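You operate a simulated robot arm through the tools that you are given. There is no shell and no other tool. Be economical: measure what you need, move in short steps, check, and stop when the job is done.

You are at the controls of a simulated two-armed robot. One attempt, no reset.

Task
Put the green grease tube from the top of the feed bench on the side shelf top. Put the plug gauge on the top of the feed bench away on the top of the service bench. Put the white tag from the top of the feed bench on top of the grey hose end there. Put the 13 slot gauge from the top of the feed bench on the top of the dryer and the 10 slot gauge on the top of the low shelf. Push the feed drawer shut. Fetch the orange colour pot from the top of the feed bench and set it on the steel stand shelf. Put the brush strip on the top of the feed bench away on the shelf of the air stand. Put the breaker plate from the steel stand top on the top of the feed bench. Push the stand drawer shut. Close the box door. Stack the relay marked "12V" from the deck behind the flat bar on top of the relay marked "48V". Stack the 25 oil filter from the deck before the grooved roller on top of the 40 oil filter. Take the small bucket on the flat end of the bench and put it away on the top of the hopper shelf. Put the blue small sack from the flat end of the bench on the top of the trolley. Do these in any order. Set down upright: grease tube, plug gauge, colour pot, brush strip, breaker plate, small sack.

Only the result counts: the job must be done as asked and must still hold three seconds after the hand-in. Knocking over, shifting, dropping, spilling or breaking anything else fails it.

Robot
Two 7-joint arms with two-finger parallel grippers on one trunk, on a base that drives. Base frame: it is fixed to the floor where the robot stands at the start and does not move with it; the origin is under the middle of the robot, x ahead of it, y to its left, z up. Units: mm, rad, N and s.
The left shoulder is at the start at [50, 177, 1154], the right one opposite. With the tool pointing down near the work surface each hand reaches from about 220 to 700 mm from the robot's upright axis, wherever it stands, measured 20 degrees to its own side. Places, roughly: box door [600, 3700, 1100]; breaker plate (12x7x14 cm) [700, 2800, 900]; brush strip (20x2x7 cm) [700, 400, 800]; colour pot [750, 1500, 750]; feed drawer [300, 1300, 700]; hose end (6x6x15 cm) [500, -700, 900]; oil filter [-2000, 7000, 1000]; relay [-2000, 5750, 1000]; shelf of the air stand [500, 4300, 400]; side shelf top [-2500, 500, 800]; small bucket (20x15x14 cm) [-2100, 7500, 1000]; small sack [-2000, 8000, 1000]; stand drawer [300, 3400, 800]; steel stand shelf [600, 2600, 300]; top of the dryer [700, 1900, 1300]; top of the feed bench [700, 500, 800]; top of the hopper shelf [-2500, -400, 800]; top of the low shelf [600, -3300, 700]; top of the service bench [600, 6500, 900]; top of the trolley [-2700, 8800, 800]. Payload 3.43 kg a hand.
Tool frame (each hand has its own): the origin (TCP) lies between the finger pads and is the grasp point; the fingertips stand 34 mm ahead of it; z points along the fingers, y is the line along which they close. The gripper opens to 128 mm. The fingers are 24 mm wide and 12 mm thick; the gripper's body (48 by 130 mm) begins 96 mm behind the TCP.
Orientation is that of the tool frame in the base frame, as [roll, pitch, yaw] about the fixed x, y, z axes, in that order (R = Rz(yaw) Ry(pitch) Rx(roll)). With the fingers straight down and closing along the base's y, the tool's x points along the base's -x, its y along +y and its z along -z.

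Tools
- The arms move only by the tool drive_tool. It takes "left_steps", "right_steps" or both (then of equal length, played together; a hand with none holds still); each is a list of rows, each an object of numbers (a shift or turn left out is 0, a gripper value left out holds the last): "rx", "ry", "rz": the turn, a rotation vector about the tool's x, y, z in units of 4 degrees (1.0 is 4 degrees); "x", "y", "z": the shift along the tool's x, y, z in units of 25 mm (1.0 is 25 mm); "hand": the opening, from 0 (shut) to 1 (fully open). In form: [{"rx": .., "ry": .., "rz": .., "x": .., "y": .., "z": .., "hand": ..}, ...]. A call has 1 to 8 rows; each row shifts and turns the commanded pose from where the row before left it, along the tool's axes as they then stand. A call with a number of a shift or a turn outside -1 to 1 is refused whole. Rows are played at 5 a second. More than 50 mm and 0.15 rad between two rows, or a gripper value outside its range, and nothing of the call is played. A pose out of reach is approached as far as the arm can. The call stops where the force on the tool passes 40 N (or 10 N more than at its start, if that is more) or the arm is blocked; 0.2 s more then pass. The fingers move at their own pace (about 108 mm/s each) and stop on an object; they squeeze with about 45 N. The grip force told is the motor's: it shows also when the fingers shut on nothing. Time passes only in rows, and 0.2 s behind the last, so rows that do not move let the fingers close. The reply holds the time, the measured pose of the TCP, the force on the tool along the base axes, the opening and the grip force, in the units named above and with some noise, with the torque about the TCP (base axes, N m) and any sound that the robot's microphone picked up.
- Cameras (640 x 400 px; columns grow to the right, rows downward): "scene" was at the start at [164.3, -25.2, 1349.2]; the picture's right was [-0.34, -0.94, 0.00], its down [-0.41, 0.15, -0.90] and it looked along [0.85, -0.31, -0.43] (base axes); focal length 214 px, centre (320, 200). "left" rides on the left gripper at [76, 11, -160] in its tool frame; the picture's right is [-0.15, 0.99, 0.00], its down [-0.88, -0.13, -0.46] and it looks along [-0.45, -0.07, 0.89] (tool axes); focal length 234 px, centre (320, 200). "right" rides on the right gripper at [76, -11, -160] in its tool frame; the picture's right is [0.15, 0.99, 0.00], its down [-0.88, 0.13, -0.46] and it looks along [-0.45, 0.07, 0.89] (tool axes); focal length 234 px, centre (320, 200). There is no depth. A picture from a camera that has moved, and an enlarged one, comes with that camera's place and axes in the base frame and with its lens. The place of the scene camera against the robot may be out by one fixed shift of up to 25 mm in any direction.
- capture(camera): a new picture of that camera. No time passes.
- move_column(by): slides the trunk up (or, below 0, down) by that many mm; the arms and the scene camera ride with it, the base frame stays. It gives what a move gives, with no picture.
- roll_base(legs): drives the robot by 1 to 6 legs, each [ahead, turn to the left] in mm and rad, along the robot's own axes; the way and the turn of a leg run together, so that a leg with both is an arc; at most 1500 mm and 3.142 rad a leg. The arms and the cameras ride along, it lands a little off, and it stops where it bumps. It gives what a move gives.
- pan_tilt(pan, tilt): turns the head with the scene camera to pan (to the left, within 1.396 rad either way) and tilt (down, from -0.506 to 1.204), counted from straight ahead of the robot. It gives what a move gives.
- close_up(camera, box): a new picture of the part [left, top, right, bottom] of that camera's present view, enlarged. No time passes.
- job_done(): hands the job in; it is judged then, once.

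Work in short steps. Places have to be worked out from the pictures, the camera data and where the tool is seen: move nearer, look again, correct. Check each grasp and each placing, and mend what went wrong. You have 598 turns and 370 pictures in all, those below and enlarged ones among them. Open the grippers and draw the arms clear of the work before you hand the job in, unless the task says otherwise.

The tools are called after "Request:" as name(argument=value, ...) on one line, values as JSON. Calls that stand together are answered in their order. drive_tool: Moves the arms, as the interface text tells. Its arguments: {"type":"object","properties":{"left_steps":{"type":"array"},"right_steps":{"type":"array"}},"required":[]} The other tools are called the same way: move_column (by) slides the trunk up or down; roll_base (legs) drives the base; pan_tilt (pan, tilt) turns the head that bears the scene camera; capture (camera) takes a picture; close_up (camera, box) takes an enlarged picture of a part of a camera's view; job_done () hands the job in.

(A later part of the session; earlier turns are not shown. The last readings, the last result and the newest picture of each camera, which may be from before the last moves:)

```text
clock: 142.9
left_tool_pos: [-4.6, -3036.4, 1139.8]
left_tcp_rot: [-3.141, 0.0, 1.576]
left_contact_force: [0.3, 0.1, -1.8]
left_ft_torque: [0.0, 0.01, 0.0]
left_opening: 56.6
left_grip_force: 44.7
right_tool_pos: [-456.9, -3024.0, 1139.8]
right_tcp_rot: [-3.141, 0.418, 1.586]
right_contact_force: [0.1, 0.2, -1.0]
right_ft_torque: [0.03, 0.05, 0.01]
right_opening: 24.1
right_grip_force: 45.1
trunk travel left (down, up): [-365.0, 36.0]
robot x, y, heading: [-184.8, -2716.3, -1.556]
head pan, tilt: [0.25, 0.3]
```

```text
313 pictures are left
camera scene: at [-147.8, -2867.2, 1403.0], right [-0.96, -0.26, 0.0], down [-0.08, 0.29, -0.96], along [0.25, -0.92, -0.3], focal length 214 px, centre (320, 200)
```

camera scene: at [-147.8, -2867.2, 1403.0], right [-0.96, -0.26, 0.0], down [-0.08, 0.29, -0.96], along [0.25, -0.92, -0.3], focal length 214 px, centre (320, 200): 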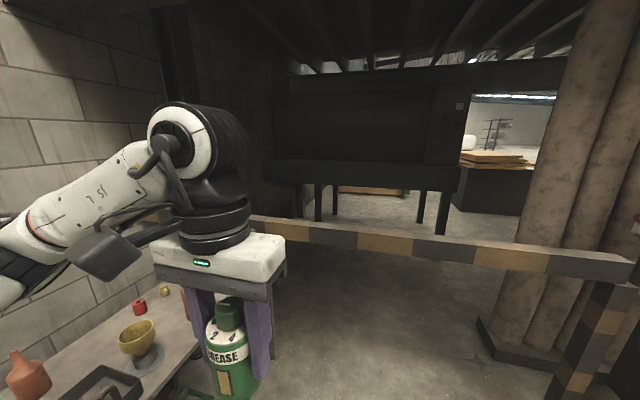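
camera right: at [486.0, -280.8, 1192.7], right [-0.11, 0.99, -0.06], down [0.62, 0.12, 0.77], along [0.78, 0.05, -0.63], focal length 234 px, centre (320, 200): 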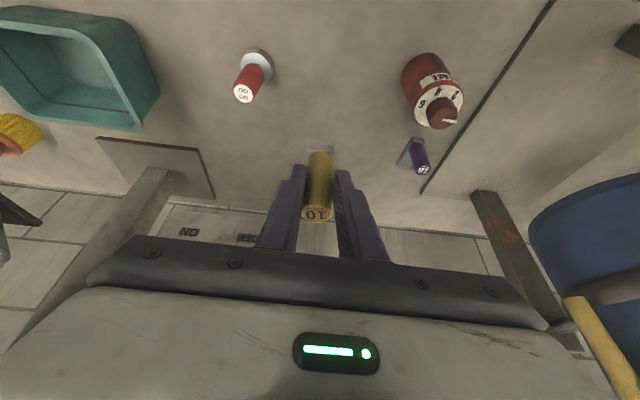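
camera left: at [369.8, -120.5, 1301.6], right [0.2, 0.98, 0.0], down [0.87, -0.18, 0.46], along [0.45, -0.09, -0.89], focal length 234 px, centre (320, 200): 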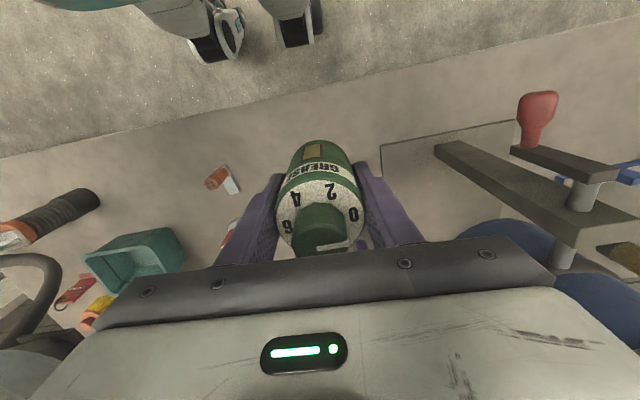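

Low shelf front edge near x≈340, with bowl at about [600,-3240]. Drive to y≈-3080 and turn to face it.

Request:
roll_base(legs=[[370, 0], [0, 1.556]])

Request:
pan_tilt(pan=-0.2, tilt=0.6)

Request:
capture(camera="scene")

```text
clock: 149.1
left_tool_pos: [148.0, -2902.7, 1139.7]
left_tcp_rot: [-3.139, 0.001, -3.137]
left_contact_force: [0.9, -0.3, -1.0]
left_ft_torque: [0.0, 0.02, 0.01]
left_opening: 56.9
left_grip_force: 44.8
right_tool_pos: [136.5, -3356.5, 1139.7]
right_tcp_rot: [-3.141, 0.418, -3.123]
right_contact_force: [0.2, 0.2, -1.0]
right_ft_torque: [-0.02, 0.01, 0.0]
right_opening: 24.0
right_grip_force: 45.0
trunk travel left (down, up): [-365.0, 36.0]
robot x, y, heading: [-172.6, -3080.3, 0.019]
head pan, tilt: [0.25, 0.3]
```

```text
clock: 150.0
left_tool_pos: [147.8, -2902.4, 1141.4]
left_tcp_rot: [-3.14, 0.0, -3.136]
left_contact_force: [0.1, -0.1, -1.7]
left_ft_torque: [-0.01, 0.02, -0.01]
left_opening: 56.5
left_grip_force: 45.1
right_tool_pos: [137.3, -3355.2, 1138.5]
right_tcp_rot: [3.141, 0.418, -3.124]
right_contact_force: [-0.5, -0.5, -0.3]
right_ft_torque: [-0.01, 0.06, -0.03]
right_opening: 24.2
right_grip_force: 45.0
trunk travel left (down, up): [-365.0, 36.0]
robot x, y, heading: [-173.6, -3081.9, 0.018]
head pan, tilt: [-0.201, 0.6]
```

```text
312 pictures are left
camera scene: at [-9.1, -3088.5, 1375.5], right [-0.18, -0.98, 0.0], down [-0.56, 0.1, -0.83], along [0.81, -0.15, -0.56], focal length 214 px, centre (320, 200)
```

scene: 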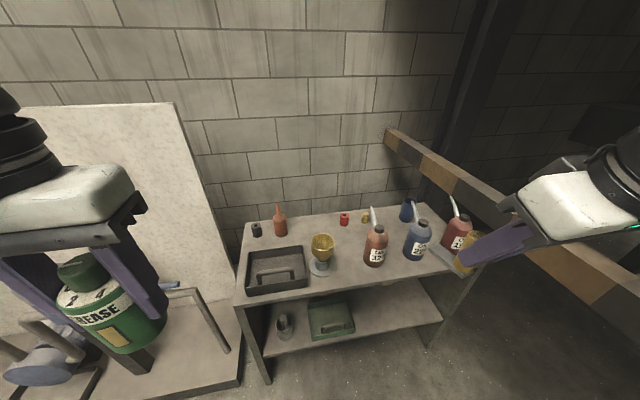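

Free spot on the low shelf around [500,-3290] between cup and brown bottle. Move closer and lower the trunk by 110.

Request:
roll_base(legs=[[0, -0.2], [205, 0], [0, 0.18]])

Request:
move_column(by=-110)

Request:
capture(camera="right")

```text
clock: 153.1
left_tool_pos: [353.9, -2948.0, 1141.1]
left_tcp_rot: [-3.137, 0.0, 3.127]
left_contact_force: [0.5, -0.3, -1.8]
left_ft_torque: [-0.02, 0.03, -0.01]
left_opening: 56.7
left_grip_force: 45.2
right_tool_pos: [333.5, -3398.2, 1140.7]
right_tcp_rot: [-3.141, 0.419, 3.14]
right_contact_force: [-0.3, 0.4, -1.2]
right_ft_torque: [-0.01, 0.04, 0.0]
right_opening: 24.0
right_grip_force: 45.3
trunk travel left (down, up): [-365.0, 36.0]
robot x, y, heading: [25.5, -3120.2, -0.003]
head pan, tilt: [-0.201, 0.6]
```

```text
clock: 154.5
left_tool_pos: [353.9, -2947.4, 1030.6]
left_tcp_rot: [-3.14, 0.001, 3.128]
left_contact_force: [-0.4, -0.4, -1.3]
left_ft_torque: [-0.01, -0.01, -0.03]
left_opening: 56.5
left_grip_force: 44.8
right_tool_pos: [332.9, -3398.2, 1029.6]
right_tcp_rot: [-3.141, 0.418, 3.138]
right_contact_force: [0.0, 0.1, -0.8]
right_ft_torque: [-0.02, 0.02, 0.02]
right_opening: 24.4
right_grip_force: 45.0
trunk travel left (down, up): [-255.0, 146.0]
robot x, y, heading: [30.9, -3119.0, -0.002]
head pan, tilt: [-0.201, 0.6]
```

```text
311 pictures are left
camera right: at [198.7, -3410.0, 1145.3], right [-0.13, 0.99, -0.06], down [0.62, 0.13, 0.77], along [0.77, 0.06, -0.63], focal length 234 px, centre (320, 200)
```

right: 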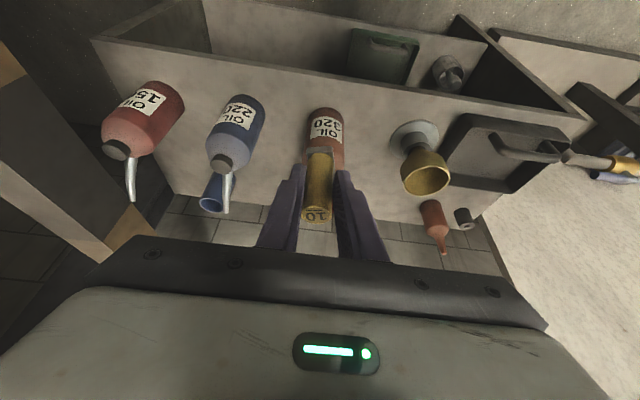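

Positions: cup base [471,-3197], brown bottle [~470,-3395]. Target spot [545,-3278]. Move base 50 ahead, shift hand left, then forward.

Request:
roll_base(legs=[[50, 0]])

Request:
drive_tool(right_steps=[{"y": 0.96}, {"y": 0.96}, {"y": 0.96}, {"y": 0.96}, {"y": 0.96}, {"x": -0.95, "z": 0.42}, {"x": -0.95, "z": 0.42}, {"x": -0.95, "z": 0.42}])

Request:
capture(camera="right")

```text
clock: 155.4
left_tool_pos: [405.4, -2946.2, 1030.1]
left_tcp_rot: [-3.14, 0.0, 3.128]
left_contact_force: [-0.2, -0.1, -1.1]
left_ft_torque: [-0.01, 0.01, 0.01]
left_opening: 56.8
left_grip_force: 45.1
right_tool_pos: [382.4, -3397.9, 1029.1]
right_tcp_rot: [-3.141, 0.419, 3.136]
right_contact_force: [1.1, -0.2, -1.5]
right_ft_torque: [0.0, 0.09, -0.01]
right_opening: 24.2
right_grip_force: 44.9
trunk travel left (down, up): [-255.0, 146.0]
robot x, y, heading: [79.4, -3118.0, -0.001]
head pan, tilt: [-0.201, 0.6]
```

```text
clock: 157.2
left_tool_pos: [405.1, -2946.2, 1030.2]
left_tcp_rot: [-3.14, -0.001, 3.13]
left_contact_force: [0.5, -0.4, -1.9]
left_ft_torque: [0.02, -0.01, -0.04]
left_opening: 56.6
left_grip_force: 44.9
right_tool_pos: [462.0, -3280.6, 1028.8]
right_tcp_rot: [-3.14, 0.42, 3.139]
right_contact_force: [-0.2, -0.3, -0.9]
right_ft_torque: [0.02, 0.04, 0.02]
right_opening: 24.1
right_grip_force: 45.0
trunk travel left (down, up): [-255.0, 146.0]
robot x, y, heading: [78.1, -3118.9, -0.001]
head pan, tilt: [-0.201, 0.6]
```

```text
310 pictures are left
camera right: at [328.9, -3292.0, 1145.0], right [-0.13, 0.99, -0.06], down [0.62, 0.13, 0.77], along [0.77, 0.06, -0.63], focal length 234 px, centre (320, 200)
```

right: 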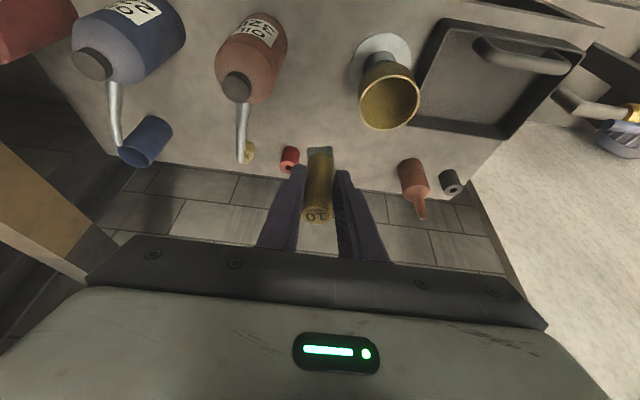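

Spout and cup leave a gap; I aim for [570,-3266]. Forward first, then down part way.

Request:
drive_tool(right_steps=[{"x": -1, "z": 0.44, "y": 0.15}, {"x": -1, "z": 0.44, "y": 0.15}, {"x": -1, "z": 0.44, "y": 0.15}, {"x": -1, "z": 0.44, "y": 0.15}, {"x": 0.415, "z": 0.93}, {"x": 0.415, "z": 0.93}, {"x": 0.415, "z": 0.93}, {"x": 0.415, "z": 0.93}])

Request:
capture(camera="right")

Request:
capture(camera="scene")

```text
clock: 159.0
left_tool_pos: [405.0, -2946.8, 1030.8]
left_tcp_rot: [-3.138, 0.0, 3.128]
left_contact_force: [-0.8, -0.3, -0.9]
left_ft_torque: [-0.01, -0.04, 0.02]
left_opening: 56.5
left_grip_force: 45.0
right_tool_pos: [569.5, -3263.2, 928.6]
right_tcp_rot: [-3.14, 0.42, 3.137]
right_contact_force: [0.4, 0.0, -1.3]
right_ft_torque: [0.0, 0.06, -0.03]
right_opening: 24.2
right_grip_force: 45.2
trunk travel left (down, up): [-255.0, 146.0]
robot x, y, heading: [78.5, -3114.4, 0.001]
head pan, tilt: [-0.201, 0.6]
```

```text
309 pictures are left
camera right: at [436.4, -3274.5, 1044.5], right [-0.13, 0.99, -0.06], down [0.62, 0.13, 0.77], along [0.77, 0.06, -0.63], focal length 234 px, centre (320, 200)
```

right: 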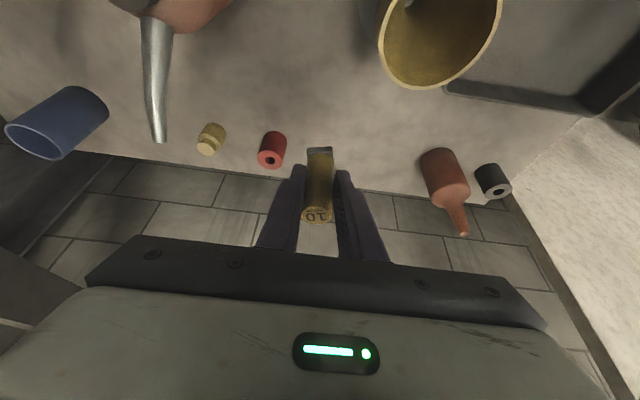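

```text
308 pictures are left
camera scene: at [243.5, -3129.4, 1265.5], right [-0.2, -0.98, 0.0], down [-0.55, 0.11, -0.82], along [0.81, -0.17, -0.57], focal length 214 px, centre (320, 200)
```

scene: 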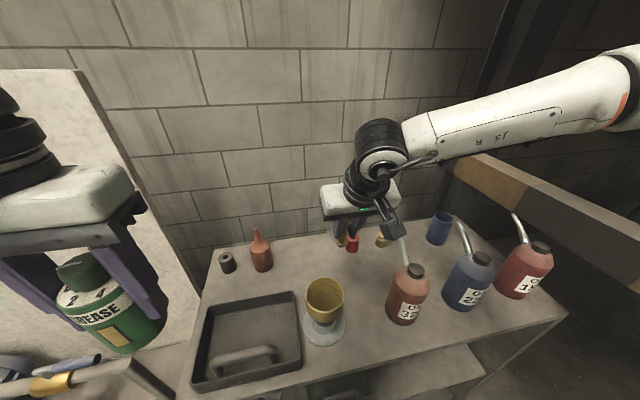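

Lowering there would bring the forearm onto the bottle spouts. I pull back and place near the front instead, at about [440,-3290].

Request:
drive_tool(right_steps=[{"x": -0.415, "z": -0.93}, {"x": -0.415, "z": -0.93}, {"x": -0.415, "z": -0.93}, {"x": 0.95, "z": -0.42}, {"x": 0.95, "z": -0.42, "y": -0.27}, {"x": 0.95, "z": -0.42, "y": -0.27}, {"x": 0.95, "z": -0.42, "y": -0.27}, {"x": 0.95, "z": -0.42, "y": -0.27}])

Request:
drive_tool(right_steps=[{"x": 0.415, "z": 0.93}, {"x": 0.415, "z": 0.93}, {"x": 0.415, "z": 0.93}, {"x": 0.415, "z": 0.93}, {"x": 0.415, "z": 0.93}])

Request:
capture(camera="right")

Request:
capture(camera="scene")

```text
clock: 160.8
left_tool_pos: [403.4, -2946.4, 1031.8]
left_tcp_rot: [-3.139, 0.001, 3.124]
left_contact_force: [-0.1, 0.2, -2.9]
left_ft_torque: [-0.01, 0.02, 0.04]
left_opening: 56.6
left_grip_force: 45.5
right_tool_pos: [439.3, -3290.4, 1004.1]
right_tcp_rot: [-3.141, 0.42, 3.138]
right_contact_force: [0.0, -0.3, -1.7]
right_ft_torque: [0.0, 0.01, -0.03]
right_opening: 24.2
right_grip_force: 45.0
trunk travel left (down, up): [-255.0, 146.0]
robot x, y, heading: [81.3, -3120.2, -0.006]
head pan, tilt: [-0.201, 0.6]
```

```text
clock: 162.0
left_tool_pos: [405.7, -2946.3, 1030.0]
left_tcp_rot: [3.141, 0.0, 3.129]
left_contact_force: [-0.3, -0.2, -1.9]
left_ft_torque: [0.0, 0.02, 0.02]
left_opening: 56.4
left_grip_force: 44.6
right_tool_pos: [440.6, -3290.6, 876.0]
right_tcp_rot: [3.142, 0.417, 3.139]
right_contact_force: [-0.1, -0.1, -1.6]
right_ft_torque: [-0.02, 0.07, 0.02]
right_opening: 24.0
right_grip_force: 45.5
trunk travel left (down, up): [-255.0, 146.0]
robot x, y, heading: [78.3, -3113.6, -0.004]
head pan, tilt: [-0.201, 0.6]
```

```text
307 pictures are left
camera right: at [306.4, -3301.6, 992.4], right [-0.13, 0.99, -0.06], down [0.62, 0.13, 0.77], along [0.77, 0.06, -0.63], focal length 234 px, centre (320, 200)
```

right: 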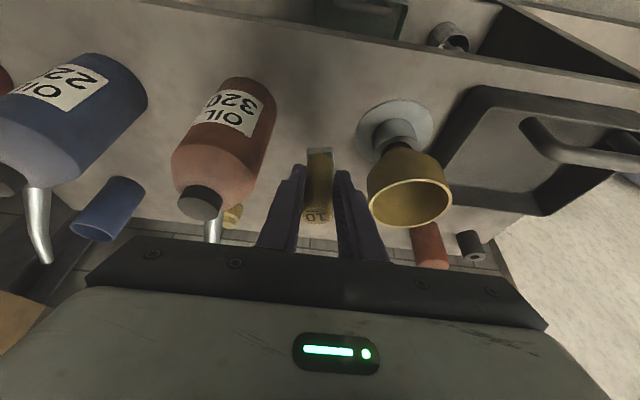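

```text
306 pictures are left
camera scene: at [243.5, -3129.4, 1265.5], right [-0.2, -0.98, 0.0], down [-0.55, 0.11, -0.82], along [0.81, -0.17, -0.57], focal length 214 px, centre (320, 200)
```

scene: 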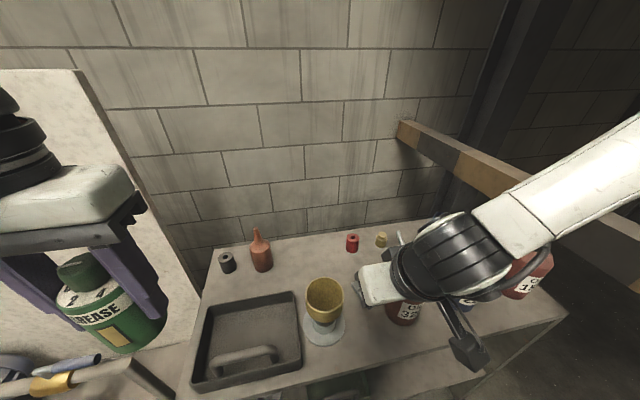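

Clear of cup and bottle. Lower 76 mm, then feel for contact.

Request:
drive_tool(right_steps=[{"x": 0.415, "z": 0.93}, {"x": 0.415, "z": 0.93}, {"x": 0.3, "z": 0.67}])

Request:
close_up(camera="right", box=[220, 60, 480, 240])

```text
clock: 162.8
left_tool_pos: [404.4, -2945.2, 1030.8]
left_tcp_rot: [-3.141, 0.0, 3.126]
left_contact_force: [0.6, -0.7, -1.4]
left_ft_torque: [0.01, -0.03, -0.04]
left_opening: 56.3
left_grip_force: 45.0
right_tool_pos: [439.8, -3290.3, 807.9]
right_tcp_rot: [3.14, 0.421, 3.138]
right_contact_force: [0.8, 0.5, -0.8]
right_ft_torque: [0.0, 0.06, -0.03]
right_opening: 24.3
right_grip_force: 44.4
trunk travel left (down, up): [-255.0, 146.0]
robot x, y, heading: [76.8, -3122.1, -0.003]
head pan, tilt: [-0.201, 0.6]
```

```text
2.22 times, centred on (350, 150) of right
camera zoom: at [306.0, -3301.8, 923.3], right [-0.13, 0.99, -0.06], down [0.62, 0.13, 0.78], along [0.77, 0.06, -0.63], focal length 520 px, centre (253, 311)
```

zoom: 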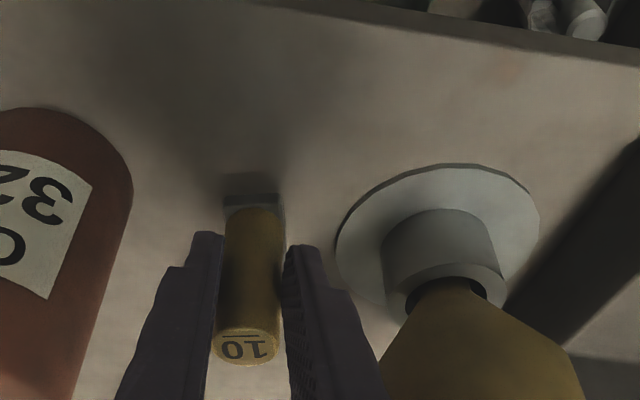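

Clear. Continue down in 5 mm rows.

Request:
drive_tool(right_steps=[{"x": 0.08, "z": 0.185}, {"x": 0.08, "z": 0.185}, {"x": 0.08, "z": 0.185}, {"x": 0.08, "z": 0.185}])

Request:
drive_tool(right_steps=[{"x": 0.05, "z": 0.11}, {"x": 0.05, "z": 0.11}])

Request:
drive_tool(right_steps=[{"x": 0.05, "z": 0.11}, {"x": 0.05, "z": 0.11}])

```text
clock: 163.8
left_tool_pos: [403.0, -2946.8, 1031.0]
left_tcp_rot: [-3.137, 0.002, 3.126]
left_contact_force: [0.6, -0.8, -1.1]
left_ft_torque: [-0.01, 0.03, -0.01]
left_opening: 56.4
left_grip_force: 44.9
right_tool_pos: [442.6, -3290.9, 789.4]
right_tcp_rot: [-3.142, 0.427, 3.14]
right_contact_force: [-3.5, -2.5, 19.6]
right_ft_torque: [-0.22, 0.09, -0.05]
right_opening: 24.3
right_grip_force: 44.7
trunk travel left (down, up): [-255.0, 146.0]
robot x, y, heading: [78.9, -3115.3, -0.0]
head pan, tilt: [-0.201, 0.6]
```

```text
clock: 164.3
left_tool_pos: [403.7, -2946.0, 1030.5]
left_tcp_rot: [-3.137, 0.001, 3.128]
left_contact_force: [0.2, -0.5, -1.6]
left_ft_torque: [0.01, -0.02, 0.0]
left_opening: 56.6
left_grip_force: 45.1
right_tool_pos: [443.3, -3289.3, 788.0]
right_tcp_rot: [3.139, 0.432, 3.141]
right_contact_force: [-5.3, -1.8, 20.9]
right_ft_torque: [-0.1, 0.18, -0.01]
right_opening: 24.2
right_grip_force: 44.9
trunk travel left (down, up): [-255.0, 146.0]
robot x, y, heading: [75.1, -3118.2, -0.002]
head pan, tilt: [-0.201, 0.6]
stopped in row 2 (right hand): the force on the tool passed its limit (the readings are from after the stop); the commanded pose is now the measured one
```

```text
clock: 164.8
left_tool_pos: [404.2, -2947.6, 1028.8]
left_tcp_rot: [-3.138, 0.003, 3.126]
left_contact_force: [-0.2, 0.0, -1.8]
left_ft_torque: [-0.01, 0.0, -0.01]
left_opening: 56.7
left_grip_force: 45.3
right_tool_pos: [445.4, -3287.3, 787.4]
right_tcp_rot: [3.14, 0.441, 3.141]
right_contact_force: [-4.4, -1.0, 18.2]
right_ft_torque: [-0.02, 0.16, 0.02]
right_opening: 24.2
right_grip_force: 45.3
trunk travel left (down, up): [-255.0, 146.0]
robot x, y, heading: [75.1, -3117.8, -0.005]
head pan, tilt: [-0.201, 0.6]
stopped in row 2 (right hand): the force on the tool passed its limit (the readings are from after the stop); the commanded pose is now the measured one
```

Contact at z≈789. Relieve and release.

Request:
drive_tool(right_steps=[{"x": -0.03, "z": -0.07}, {"hand": 0.32}, {}, {}])

Request:
drive_tool(right_steps=[{"z": -0.5}, {"z": -1}, {"z": -1}, {"z": -1}, {"z": -1}, {"z": -1}, {"z": -1}, {"z": -1}])

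Request:
capture(camera="right")

```text
clock: 165.8
left_tool_pos: [404.3, -2947.0, 1031.2]
left_tcp_rot: [-3.139, -0.001, 3.126]
left_contact_force: [-0.2, 0.0, -1.8]
left_ft_torque: [-0.01, -0.01, 0.05]
left_opening: 56.6
left_grip_force: 45.1
right_tool_pos: [444.3, -3289.9, 787.9]
right_tcp_rot: [3.141, 0.434, 3.14]
right_contact_force: [0.5, -0.2, 0.9]
right_ft_torque: [-0.03, 0.05, 0.02]
right_opening: 40.8
right_grip_force: 0.1
trunk travel left (down, up): [-255.0, 146.0]
robot x, y, heading: [78.2, -3121.0, -0.004]
head pan, tilt: [-0.201, 0.6]
```

```text
clock: 167.6
left_tool_pos: [403.1, -2946.7, 1030.9]
left_tcp_rot: [-3.141, 0.0, 3.127]
left_contact_force: [0.4, -0.2, -2.4]
left_ft_torque: [0.02, 0.01, 0.01]
left_opening: 56.3
left_grip_force: 45.2
right_tool_pos: [415.7, -3269.9, 961.0]
right_tcp_rot: [-3.141, 0.435, 3.14]
right_contact_force: [-0.3, 0.2, 0.1]
right_ft_torque: [-0.01, 0.0, 0.02]
right_opening: 41.0
right_grip_force: 0.1
right hand out of reach, approached as far as the arm can: row 2, 3, 4, 5, 6, 7
trunk travel left (down, up): [-255.0, 146.0]
robot x, y, heading: [74.7, -3117.4, -0.001]
head pan, tilt: [-0.201, 0.6]
```

```text
304 pictures are left
camera right: at [279.7, -3280.7, 1073.8], right [-0.13, 0.99, -0.06], down [0.61, 0.13, 0.78], along [0.78, 0.07, -0.62], focal length 234 px, centre (320, 200)
```

right: 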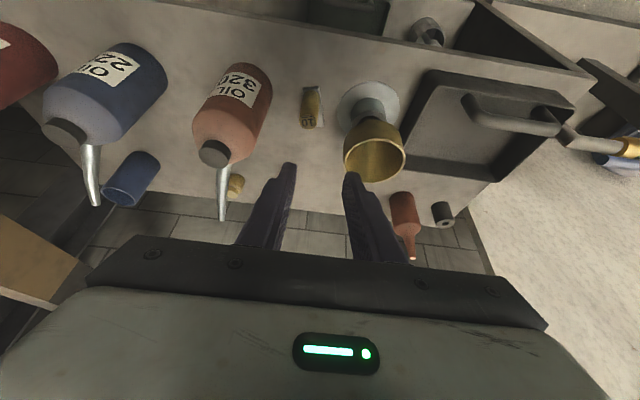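

Gauge stands on the low shelf. Back off, raise the trunk and straighten the right hand.

Request:
roll_base(legs=[[-250, 0]])

Request:
drive_tool(right_steps=[{"z": -0.7, "y": -0.8, "ry": 1, "hand": 0.6}, {"z": -0.7, "y": -0.8, "ry": 1}, {"z": -0.7, "y": -0.8, "ry": 1}, {"z": -0.7, "y": -0.8, "ry": 1}, {"z": -0.7, "y": -0.8, "ry": 1}, {"z": -0.7, "y": -0.8, "ry": 1}])

Request:
pan_tilt(pan=1.39, tilt=0.3)

Request:
capture(camera="scene")

```text
clock: 169.4
left_tool_pos: [151.7, -2946.2, 1031.5]
left_tcp_rot: [-3.14, 0.001, 3.132]
left_contact_force: [-0.8, -0.1, -1.4]
left_ft_torque: [-0.02, -0.02, -0.03]
left_opening: 56.3
left_grip_force: 45.1
right_tool_pos: [164.0, -3266.9, 961.2]
right_tcp_rot: [3.14, 0.435, -3.138]
right_contact_force: [0.4, 0.3, -0.5]
right_ft_torque: [0.02, -0.01, 0.02]
right_opening: 40.7
right_grip_force: 0.1
trunk travel left (down, up): [-255.0, 146.0]
robot x, y, heading: [-175.1, -3117.9, -0.002]
head pan, tilt: [-0.201, 0.6]
```

```text
clock: 170.8
left_tool_pos: [152.2, -2944.7, 1030.8]
left_tcp_rot: [3.142, 0.0, 3.13]
left_contact_force: [0.8, -0.2, -1.5]
left_ft_torque: [-0.04, 0.0, 0.01]
left_opening: 56.2
left_grip_force: 45.1
right_tool_pos: [137.4, -3387.5, 1061.4]
right_tcp_rot: [3.14, 0.014, -3.138]
right_contact_force: [0.3, 0.0, -0.2]
right_ft_torque: [-0.01, 0.0, 0.03]
right_opening: 76.4
right_grip_force: 0.1
trunk travel left (down, up): [-255.0, 146.0]
robot x, y, heading: [-171.4, -3114.6, 0.003]
head pan, tilt: [-0.201, 0.6]
```

```text
clock: 172.5
left_tool_pos: [152.4, -2944.6, 1029.8]
left_tcp_rot: [-3.14, 0.0, 3.131]
left_contact_force: [0.6, -0.5, -2.2]
left_ft_torque: [-0.02, 0.03, 0.0]
left_opening: 56.1
left_grip_force: 45.1
right_tool_pos: [137.9, -3386.8, 1062.0]
right_tcp_rot: [-3.139, 0.015, -3.139]
right_contact_force: [-0.2, 0.1, 0.6]
right_ft_torque: [0.01, -0.04, -0.03]
right_opening: 76.9
right_grip_force: 0.2
trunk travel left (down, up): [-255.0, 146.0]
robot x, y, heading: [-171.9, -3120.0, 0.001]
head pan, tilt: [1.389, 0.3]
```

```text
303 pictures are left
camera scene: at [-78.3, -3018.9, 1293.0], right [0.98, -0.18, 0.0], down [-0.05, -0.29, -0.96], along [0.17, 0.94, -0.3], focal length 214 px, centre (320, 200)
```

scene: 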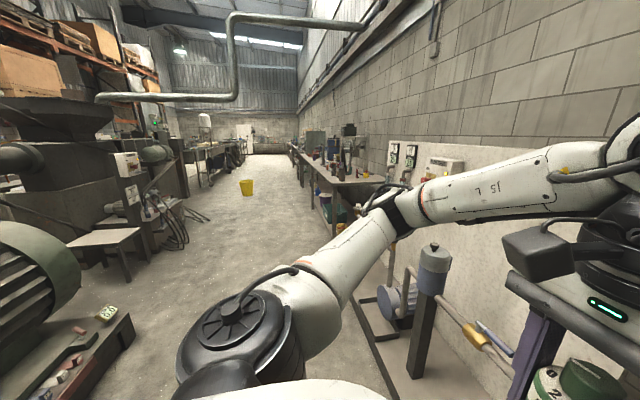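

Aisle is clear. Drive north to about y≈-100 and look at the left side for the side shelf.

Request:
move_column(by=110)

Request:
roll_base(legs=[[-100, 0], [0, 1.571], [1500, 0], [1500, 0]])

Request:
pan_tilt(pan=1.2, tilt=0.3)

Request:
capture(camera="scene")

```text
clock: 173.9
left_tool_pos: [152.3, -2944.1, 1141.0]
left_tcp_rot: [-3.139, 0.001, 3.131]
left_contact_force: [0.3, 0.6, -1.8]
left_ft_torque: [0.0, 0.03, -0.02]
left_opening: 56.5
left_grip_force: 44.8
right_tool_pos: [137.4, -3386.1, 1171.5]
right_tcp_rot: [3.139, 0.016, -3.139]
right_contact_force: [0.2, -0.7, -0.8]
right_ft_torque: [0.0, 0.01, 0.0]
right_opening: 76.9
right_grip_force: 0.0
trunk travel left (down, up): [-365.0, 36.0]
robot x, y, heading: [-171.7, -3112.8, -0.006]
head pan, tilt: [1.389, 0.3]
```

```text
clock: 193.0
left_tool_pos: [-446.2, 239.1, 1140.2]
left_tcp_rot: [-3.14, 0.002, -1.579]
left_contact_force: [1.2, -0.4, -1.9]
left_ft_torque: [-0.01, -0.05, 0.01]
left_opening: 56.3
left_grip_force: 44.9
right_tool_pos: [-5.8, 223.9, 1171.3]
right_tcp_rot: [3.14, 0.015, -1.565]
right_contact_force: [-0.2, 0.7, 0.2]
right_ft_torque: [0.0, 0.01, 0.03]
right_opening: 76.9
right_grip_force: 0.0
trunk travel left (down, up): [-365.0, 36.0]
robot x, y, heading: [-275.9, -90.7, 1.574]
head pan, tilt: [1.389, 0.3]
```

```text
clock: 193.8
left_tool_pos: [-447.0, 237.3, 1140.5]
left_tcp_rot: [-3.139, -0.001, -1.577]
left_contact_force: [-0.6, 0.0, -2.3]
left_ft_torque: [0.02, 0.02, -0.01]
left_opening: 56.1
left_grip_force: 44.5
right_tool_pos: [-5.4, 224.5, 1170.6]
right_tcp_rot: [3.14, 0.015, -1.563]
right_contact_force: [-0.4, -0.5, -0.1]
right_ft_torque: [0.0, 0.01, -0.02]
right_opening: 76.6
right_grip_force: 0.0
trunk travel left (down, up): [-365.0, 36.0]
robot x, y, heading: [-276.2, -83.9, 1.574]
head pan, tilt: [1.201, 0.3]
```

```text
302 pictures are left
camera scene: at [-353.0, 22.5, 1403.0], right [0.36, 0.93, 0.0], down [0.28, -0.11, -0.96], along [-0.89, 0.34, -0.3], focal length 214 px, centre (320, 200)
```

scene: 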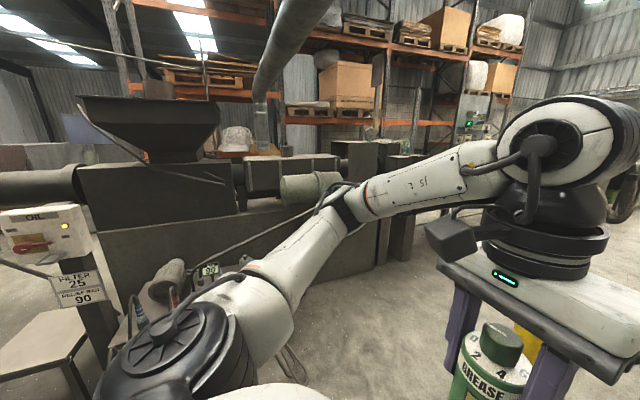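

Drive to y≈450 and turn to face the -x side.

Request:
roll_base(legs=[[520, 0], [0, 1.571]])

Request:
pan_tilt(pan=0.0, tilt=0.35)

Request:
capture(camera="scene")

```text
clock: 200.6
left_tool_pos: [-597.4, 257.1, 1139.4]
left_tcp_rot: [-3.14, -0.001, 0.002]
left_contact_force: [-0.9, 0.3, -1.4]
left_ft_torque: [-0.03, 0.03, 0.01]
left_opening: 56.4
left_grip_force: 44.8
right_tool_pos: [-587.6, 699.1, 1170.8]
right_tcp_rot: [3.14, 0.016, 0.016]
right_contact_force: [0.0, 0.1, -0.9]
right_ft_torque: [0.01, -0.03, 0.02]
right_opening: 76.6
right_grip_force: 0.0
trunk travel left (down, up): [-365.0, 36.0]
robot x, y, heading: [-273.6, 431.6, -3.129]
head pan, tilt: [1.201, 0.3]
```

```text
clock: 202.0
left_tool_pos: [-598.5, 256.7, 1139.6]
left_tcp_rot: [-3.139, 0.0, 0.002]
left_contact_force: [0.0, 0.5, -1.9]
left_ft_torque: [-0.03, 0.0, 0.02]
left_opening: 56.3
left_grip_force: 44.9
right_tool_pos: [-589.6, 699.0, 1170.4]
right_tcp_rot: [3.14, 0.015, 0.015]
right_contact_force: [0.0, -0.5, -0.6]
right_ft_torque: [-0.01, -0.04, -0.02]
right_opening: 76.8
right_grip_force: 0.1
trunk travel left (down, up): [-365.0, 36.0]
robot x, y, heading: [-272.2, 432.7, -3.129]
head pan, tilt: [0.0, 0.351]
```

```text
301 pictures are left
camera scene: at [-429.9, 437.6, 1398.3], right [-0.01, 1.0, 0.0], down [0.34, 0.0, -0.94], along [-0.94, -0.01, -0.34], focal length 214 px, centre (320, 200)
```

scene: 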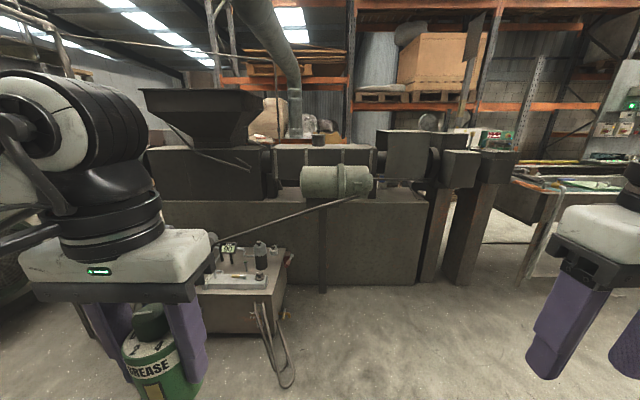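

Zoom at the extruder area to identify the shelf tops.

Request:
close_up(camera="scene", box=[130, 100, 350, 240])

Request:
close_up(camera="scene", box=[340, 90, 640, 280])

```text
2.86 times, centred on (240, 170) of scene
camera zoom: at [-429.9, 437.6, 1398.3], right [-0.01, 1.0, 0.0], down [0.34, 0.0, -0.94], along [-0.94, -0.01, -0.34], focal length 613 px, centre (549, 286)
```

zoom: 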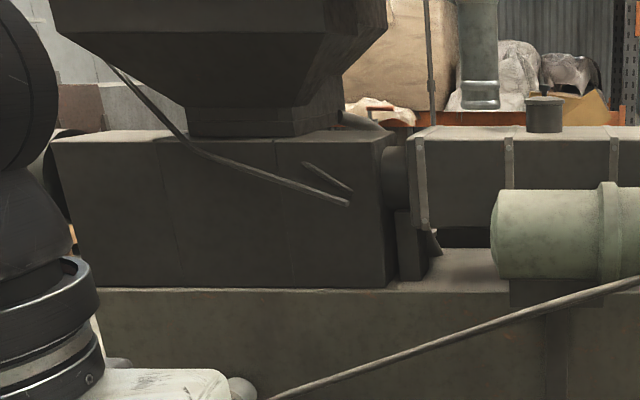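

```text
2.11 times, centred on (490, 185) of scene
camera zoom: at [-429.9, 437.6, 1398.3], right [-0.01, 1.0, 0.0], down [0.34, 0.0, -0.94], along [-0.94, -0.01, -0.34], focal length 452 px, centre (-38, 232)
```

zoom: 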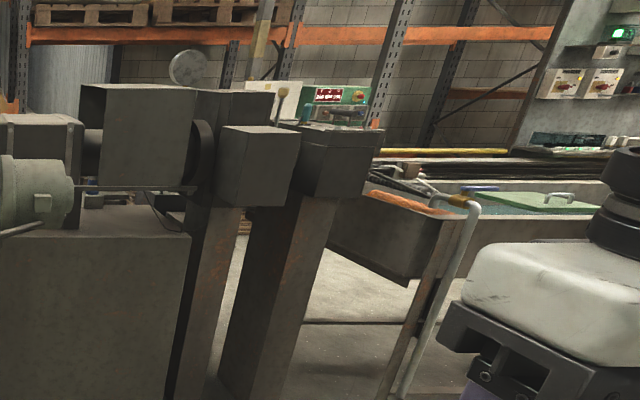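

The shelves may be behind the extruder. I drive nearer to the north end to see behind it.

Request:
roll_base(legs=[[0, -0.9], [900, 0], [0, 0.9]])

Request:
pan_tilt(pan=0.3, tilt=0.25)

Request:
capture(camera="scene")

Request:
pan_tilt(pan=-0.5, tilt=0.25)

Request:
capture(camera="scene")

```text
clock: 211.4
left_tool_pos: [-1139.9, 960.7, 1140.2]
left_tcp_rot: [-3.138, 0.0, -0.025]
left_contact_force: [-0.1, 1.0, -1.5]
left_ft_torque: [0.03, 0.02, 0.0]
left_opening: 56.7
left_grip_force: 45.5
right_tool_pos: [-1119.6, 1402.7, 1171.2]
right_tcp_rot: [3.139, 0.017, -0.009]
right_contact_force: [0.5, 0.5, -0.3]
right_ft_torque: [-0.01, 0.03, -0.02]
right_opening: 76.6
right_grip_force: 0.0
trunk travel left (down, up): [-365.0, 36.0]
robot x, y, heading: [-810.4, 1130.0, 3.127]
head pan, tilt: [0.0, 0.351]
```

```text
clock: 212.2
left_tool_pos: [-1139.1, 961.7, 1140.7]
left_tcp_rot: [-3.14, -0.001, -0.024]
left_contact_force: [0.6, 0.0, -1.5]
left_ft_torque: [0.02, -0.01, -0.01]
left_opening: 56.5
left_grip_force: 45.3
right_tool_pos: [-1119.2, 1402.7, 1171.4]
right_tcp_rot: [3.14, 0.016, -0.009]
right_contact_force: [-0.6, -0.5, -0.5]
right_ft_torque: [0.03, -0.01, 0.01]
right_opening: 76.7
right_grip_force: 0.0
trunk travel left (down, up): [-365.0, 36.0]
robot x, y, heading: [-808.9, 1130.3, 3.128]
head pan, tilt: [0.3, 0.25]
```

```text
298 pictures are left
camera scene: at [-963.8, 1110.1, 1407.7], right [-0.28, 0.96, 0.0], down [0.24, 0.07, -0.97], along [-0.93, -0.27, -0.25], focal length 214 px, centre (320, 200)
```

scene: 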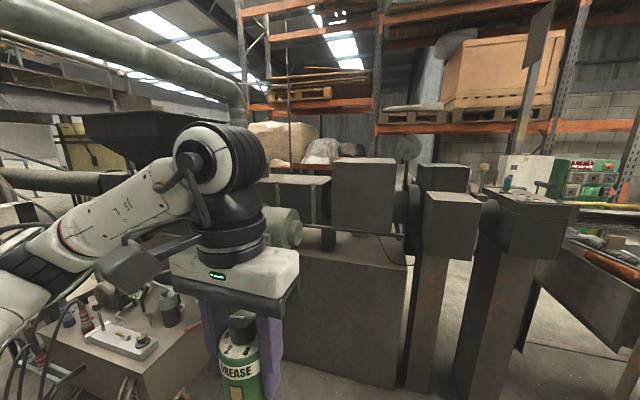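

```text
clock: 213.3
left_tool_pos: [-1139.9, 961.9, 1141.1]
left_tcp_rot: [-3.139, 0.0, -0.025]
left_contact_force: [-0.6, -0.7, -2.1]
left_ft_torque: [0.02, 0.0, 0.01]
left_opening: 56.1
left_grip_force: 45.0
right_tool_pos: [-1119.8, 1402.9, 1171.6]
right_tcp_rot: [-3.141, 0.016, -0.009]
right_contact_force: [-0.2, 0.0, 0.3]
right_ft_torque: [0.01, -0.01, -0.01]
right_opening: 76.9
right_grip_force: 0.0
trunk travel left (down, up): [-365.0, 36.0]
robot x, y, heading: [-809.6, 1130.1, 3.133]
head pan, tilt: [-0.499, 0.25]
```

```text
297 pictures are left
camera scene: at [-955.7, 1182.3, 1407.7], right [0.49, 0.87, 0.0], down [0.22, -0.12, -0.97], along [-0.85, 0.47, -0.25], focal length 214 px, centre (320, 200)
```

scene: 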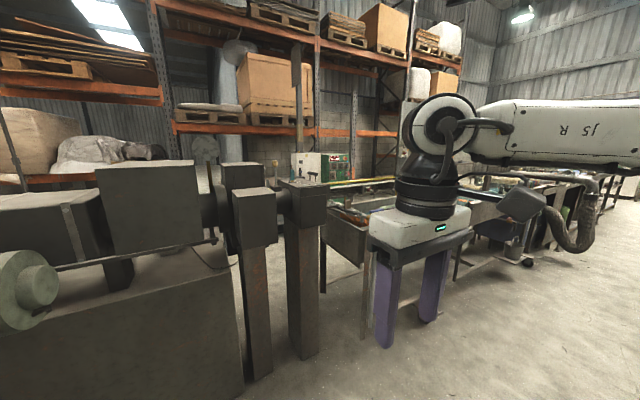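

The shelves look reachable only from behind the line; I will take the green tube along when I go around the north end. Now fetch the plug gauge with the free right hand on the way: drive back to the feed bench.

Request:
roll_base(legs=[[0, 2.036], [1493, 0], [0, 1.114], [290, 0]])

Request:
capture(camera="right")

```text
clock: 229.8
left_tool_pos: [479.8, 8.9, 1141.6]
left_tcp_rot: [-3.14, 0.002, -3.12]
left_contact_force: [0.0, 0.4, -0.8]
left_ft_torque: [0.01, -0.05, 0.02]
left_opening: 56.4
left_grip_force: 45.4
right_tool_pos: [478.7, -433.1, 1171.9]
right_tcp_rot: [3.141, 0.018, -3.109]
right_contact_force: [-0.1, 0.1, 0.7]
right_ft_torque: [-0.02, -0.09, -0.01]
right_opening: 76.9
right_grip_force: 0.0
trunk travel left (down, up): [-365.0, 36.0]
robot x, y, heading: [163.2, -175.3, 0.028]
head pan, tilt: [-0.499, 0.25]
stopped in leg 4: the robot was blocked; the commanded pose is now the measured one
```

```text
296 pictures are left
camera right: at [401.0, -448.3, 1330.4], right [-0.18, 0.98, 0.0], down [0.87, 0.16, 0.47], along [0.46, 0.08, -0.88], focal length 234 px, centre (320, 200)
```

right: 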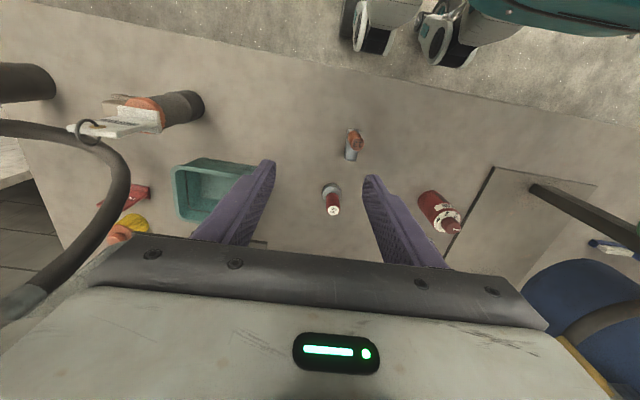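

The base was blocked at x=163; check the left side.

Request:
roll_base(legs=[[-15, 0]])

Request:
capture(camera="left")

Request:
pan_tilt(pan=0.2, tilt=0.8)

Request:
capture(camera="scene")

```text
clock: 230.6
left_tool_pos: [466.3, 8.2, 1141.6]
left_tcp_rot: [-3.138, 0.0, -3.119]
left_contact_force: [-1.0, -0.5, -0.7]
left_ft_torque: [0.01, -0.01, -0.06]
left_opening: 56.4
left_grip_force: 45.4
right_tool_pos: [464.7, -433.9, 1169.9]
right_tcp_rot: [3.14, 0.015, -3.108]
right_contact_force: [0.2, 0.0, 0.1]
right_ft_torque: [0.03, -0.02, -0.01]
right_opening: 77.1
right_grip_force: 0.0
trunk travel left (down, up): [-365.0, 36.0]
robot x, y, heading: [144.6, -173.3, 0.035]
head pan, tilt: [-0.499, 0.25]
```

```text
295 pictures are left
camera left: at [389.2, 18.1, 1301.2], right [0.12, 0.99, 0.0], down [0.88, -0.11, 0.46], along [0.45, -0.06, -0.89], focal length 234 px, centre (320, 200)
```

left: 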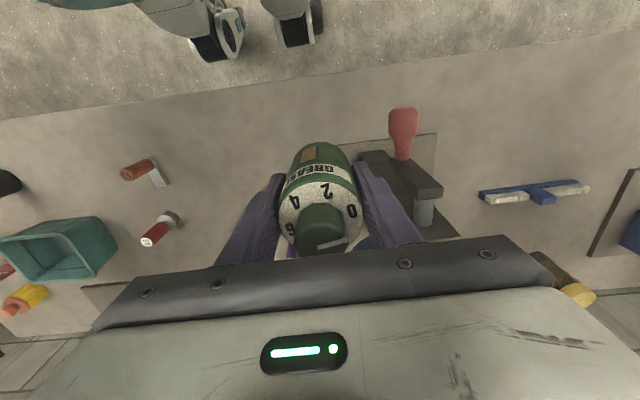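

```text
clock: 231.7
left_tool_pos: [466.1, 7.8, 1140.1]
left_tcp_rot: [-3.137, 0.0, -3.121]
left_contact_force: [-0.3, 0.0, -1.9]
left_ft_torque: [-0.01, 0.02, 0.01]
left_opening: 56.5
left_grip_force: 44.9
right_tool_pos: [465.5, -433.7, 1170.7]
right_tcp_rot: [3.139, 0.015, -3.108]
right_contact_force: [-0.1, 0.7, -0.7]
right_ft_torque: [-0.01, 0.0, 0.03]
right_opening: 77.1
right_grip_force: 0.0
trunk travel left (down, up): [-365.0, 36.0]
robot x, y, heading: [146.7, -173.5, 0.032]
head pan, tilt: [0.201, 0.799]
```

```text
294 pictures are left
camera scene: at [302.9, -147.1, 1358.7], right [0.23, -0.97, 0.0], down [-0.7, -0.16, -0.7], along [0.68, 0.16, -0.72], focal length 214 px, centre (320, 200)
```

scene: 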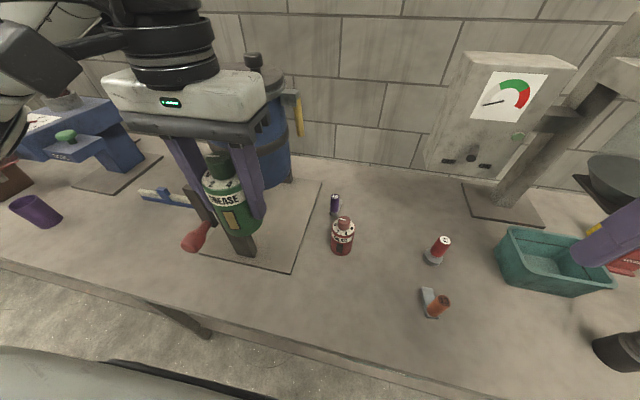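

Left hand is fine. Tilt the right hand and move towards the plug gauge at [637,-381].

Request:
drive_tool(right_steps=[{"ry": -1, "y": 0.31}, {"ry": -1, "y": 0.31}, {"ry": -1, "y": 0.31}, {"ry": -1, "y": 0.31}, {"ry": -1, "y": 0.31}, {"ry": -1, "y": 0.31, "z": 1, "x": -0.3}, {"z": 1, "x": -0.3}, {"z": 1, "x": -0.3}])

Request:
capture(camera="right")

```text
clock: 233.5
left_tool_pos: [466.8, 7.4, 1139.5]
left_tcp_rot: [-3.139, 0.001, -3.119]
left_contact_force: [-0.3, -0.6, -2.0]
left_ft_torque: [0.02, 0.02, 0.01]
left_opening: 56.5
left_grip_force: 44.8
right_tool_pos: [514.1, -385.8, 1111.2]
right_tcp_rot: [3.139, 0.434, -3.109]
right_contact_force: [0.0, 0.0, 0.0]
right_ft_torque: [-0.02, -0.03, 0.0]
right_opening: 76.6
right_grip_force: 0.0
trunk travel left (down, up): [-365.0, 36.0]
robot x, y, heading: [149.9, -172.4, 0.031]
head pan, tilt: [0.201, 0.799]
```

```text
293 pictures are left
camera right: at [379.5, -401.7, 1223.8], right [-0.17, 0.98, -0.06], down [0.6, 0.15, 0.78], along [0.78, 0.09, -0.62], focal length 234 px, centre (320, 200)
```

right: 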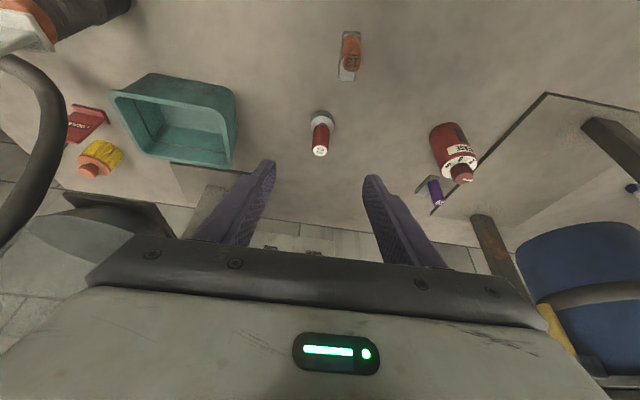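

Plug gauge at [630,-380]. Descend along the tool axis.

Request:
drive_tool(right_steps=[{"z": 1, "x": -0.07}, {"z": 1, "x": -0.07}, {"z": 1, "x": -0.07}, {"z": 1, "x": -0.07}, {"z": 1, "x": -0.07}, {"z": 1, "x": -0.07}, {"z": 1, "x": -0.07}])

Request:
capture(camera="right")

```text
clock: 235.1
left_tool_pos: [466.9, 8.0, 1140.0]
left_tcp_rot: [-3.14, 0.0, -3.119]
left_contact_force: [0.1, 0.1, -1.7]
left_ft_torque: [0.02, 0.02, 0.02]
left_opening: 56.3
left_grip_force: 44.8
right_tool_pos: [599.8, -383.9, 957.1]
right_tcp_rot: [3.14, 0.435, -3.108]
right_contact_force: [-0.7, 0.7, -0.6]
right_ft_torque: [-0.01, -0.01, -0.04]
right_opening: 76.7
right_grip_force: 0.0
trunk travel left (down, up): [-365.0, 36.0]
robot x, y, heading: [152.3, -172.1, 0.03]
head pan, tilt: [0.201, 0.799]
```

```text
292 pictures are left
camera right: at [464.6, -400.5, 1070.8], right [-0.17, 0.98, -0.06], down [0.6, 0.15, 0.78], along [0.78, 0.09, -0.62], focal length 234 px, centre (320, 200)
```

right: 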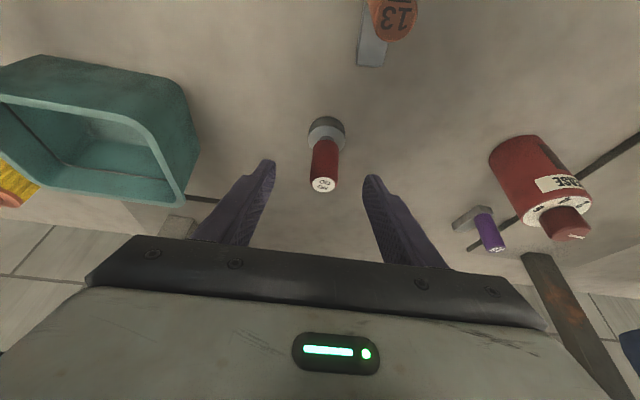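

Aligned. Close in and grip.

Request:
drive_tool(right_steps=[{"z": 0.87, "y": 0.05}, {"z": 0.87, "y": 0.05}, {"z": 0.87, "y": 0.05}, {"hand": 0}, {}, {}])

Request:
capture(camera="right")

```text
clock: 236.5
left_tool_pos: [465.8, 7.9, 1140.5]
left_tcp_rot: [-3.138, 0.0, -3.117]
left_contact_force: [-0.5, 0.0, -1.7]
left_ft_torque: [0.01, 0.02, -0.02]
left_opening: 56.3
left_grip_force: 45.1
right_tool_pos: [626.1, -377.7, 900.6]
right_tcp_rot: [3.139, 0.434, -3.108]
right_contact_force: [1.0, -0.6, 0.9]
right_ft_torque: [0.03, -0.04, 0.04]
right_opening: 28.8
right_grip_force: 45.2
trunk travel left (down, up): [-365.0, 36.0]
robot x, y, heading: [146.0, -175.4, 0.033]
head pan, tilt: [0.201, 0.799]
```

```text
291 pictures are left
camera right: at [490.7, -394.9, 1013.2], right [-0.17, 0.98, -0.06], down [0.6, 0.15, 0.78], along [0.78, 0.09, -0.62], focal length 234 px, centre (320, 200)
```

right: 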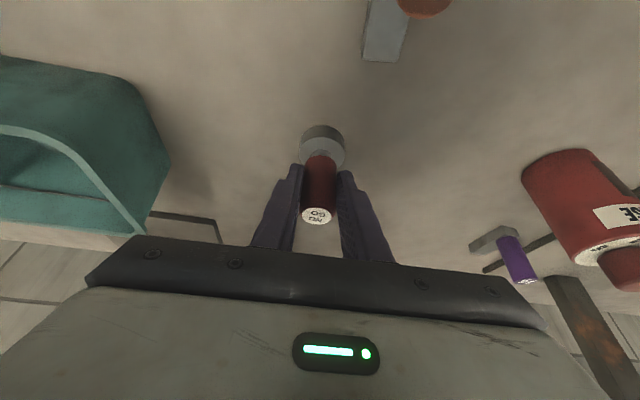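

Gripped. Lift and retreat, then back off the base.

Request:
drive_tool(right_steps=[{"z": -1}, {"z": -1}, {"z": -1}, {"z": -1}, {"z": -1}, {"z": -1}, {"z": -1}, {"z": -1}])

Request:
drive_tool(right_steps=[{"z": -1, "x": 0.5, "y": -0.3}, {"z": -1, "x": 0.5, "y": -0.3}, {"x": 0.8, "z": -0.4, "y": -0.2}, {"x": 0.8, "z": -0.4, "y": -0.2}])

Request:
roll_base(legs=[[-400, 0], [0, 1.54]])

Request:
pan_tilt(pan=0.0, tilt=0.3)

Request:
capture(camera="scene")

```text
clock: 238.3
left_tool_pos: [466.1, 8.3, 1140.4]
left_tcp_rot: [-3.138, 0.0, -3.118]
left_contact_force: [-0.8, 0.5, -2.1]
left_ft_torque: [-0.04, 0.0, 0.0]
left_opening: 56.5
left_grip_force: 44.6
right_tool_pos: [541.6, -380.1, 1079.0]
right_tcp_rot: [3.14, 0.433, -3.108]
right_contact_force: [-1.3, 0.6, -2.0]
right_ft_torque: [-0.02, 0.03, 0.03]
right_opening: 28.4
right_grip_force: 44.9
trunk travel left (down, up): [-365.0, 36.0]
robot x, y, heading: [147.6, -177.2, 0.034]
head pan, tilt: [0.201, 0.799]
```

```text
clock: 239.3
left_tool_pos: [466.5, 6.9, 1141.5]
left_tcp_rot: [-3.141, -0.001, -3.121]
left_contact_force: [-1.0, -0.3, -1.2]
left_ft_torque: [-0.02, -0.02, 0.01]
left_opening: 56.1
left_grip_force: 44.9
right_tool_pos: [471.1, -410.6, 1131.9]
right_tcp_rot: [3.14, 0.428, -3.108]
right_contact_force: [0.5, -0.9, -2.3]
right_ft_torque: [0.01, 0.04, 0.04]
right_opening: 28.5
right_grip_force: 45.3
right hand out of reach, approached as far as the arm can: row 3, 4
trunk travel left (down, up): [-365.0, 36.0]
robot x, y, heading: [143.3, -176.3, 0.029]
head pan, tilt: [0.201, 0.799]
```

```text
clock: 245.5
left_tool_pos: [-420.3, 143.2, 1140.9]
left_tcp_rot: [-3.139, -0.001, -1.595]
left_contact_force: [-0.3, -0.4, -1.5]
left_ft_torque: [0.0, 0.0, -0.02]
left_opening: 56.2
left_grip_force: 44.9
right_tool_pos: [-3.4, 127.3, 1132.7]
right_tcp_rot: [3.138, 0.429, -1.584]
right_contact_force: [0.1, 0.1, -1.7]
right_ft_torque: [-0.03, -0.03, 0.0]
right_opening: 28.5
right_grip_force: 45.1
trunk travel left (down, up): [-365.0, 36.0]
robot x, y, heading: [-255.6, -186.7, 1.557]
head pan, tilt: [0.201, 0.799]
```

```text
clock: 246.4
left_tool_pos: [-419.8, 141.9, 1139.5]
left_tcp_rot: [-3.137, 0.0, -1.596]
left_contact_force: [-0.2, -0.4, -1.8]
left_ft_torque: [-0.01, -0.04, 0.01]
left_opening: 56.4
left_grip_force: 44.4
right_tool_pos: [-3.0, 126.7, 1131.7]
right_tcp_rot: [3.14, 0.432, -1.586]
right_contact_force: [0.2, 0.1, -2.4]
right_ft_torque: [-0.05, -0.01, 0.01]
right_opening: 28.4
right_grip_force: 45.0
trunk travel left (down, up): [-365.0, 36.0]
robot x, y, heading: [-255.0, -185.3, 1.557]
head pan, tilt: [0.0, 0.3]
```

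```text
290 pictures are left
camera scene: at [-242.9, -16.2, 1402.9], right [1.0, -0.01, 0.0], down [0.0, -0.3, -0.95], along [0.01, 0.95, -0.3], focal length 214 px, centre (320, 200)
```

scene: 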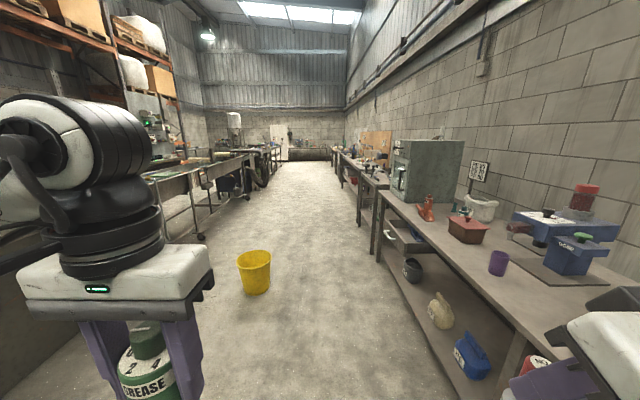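

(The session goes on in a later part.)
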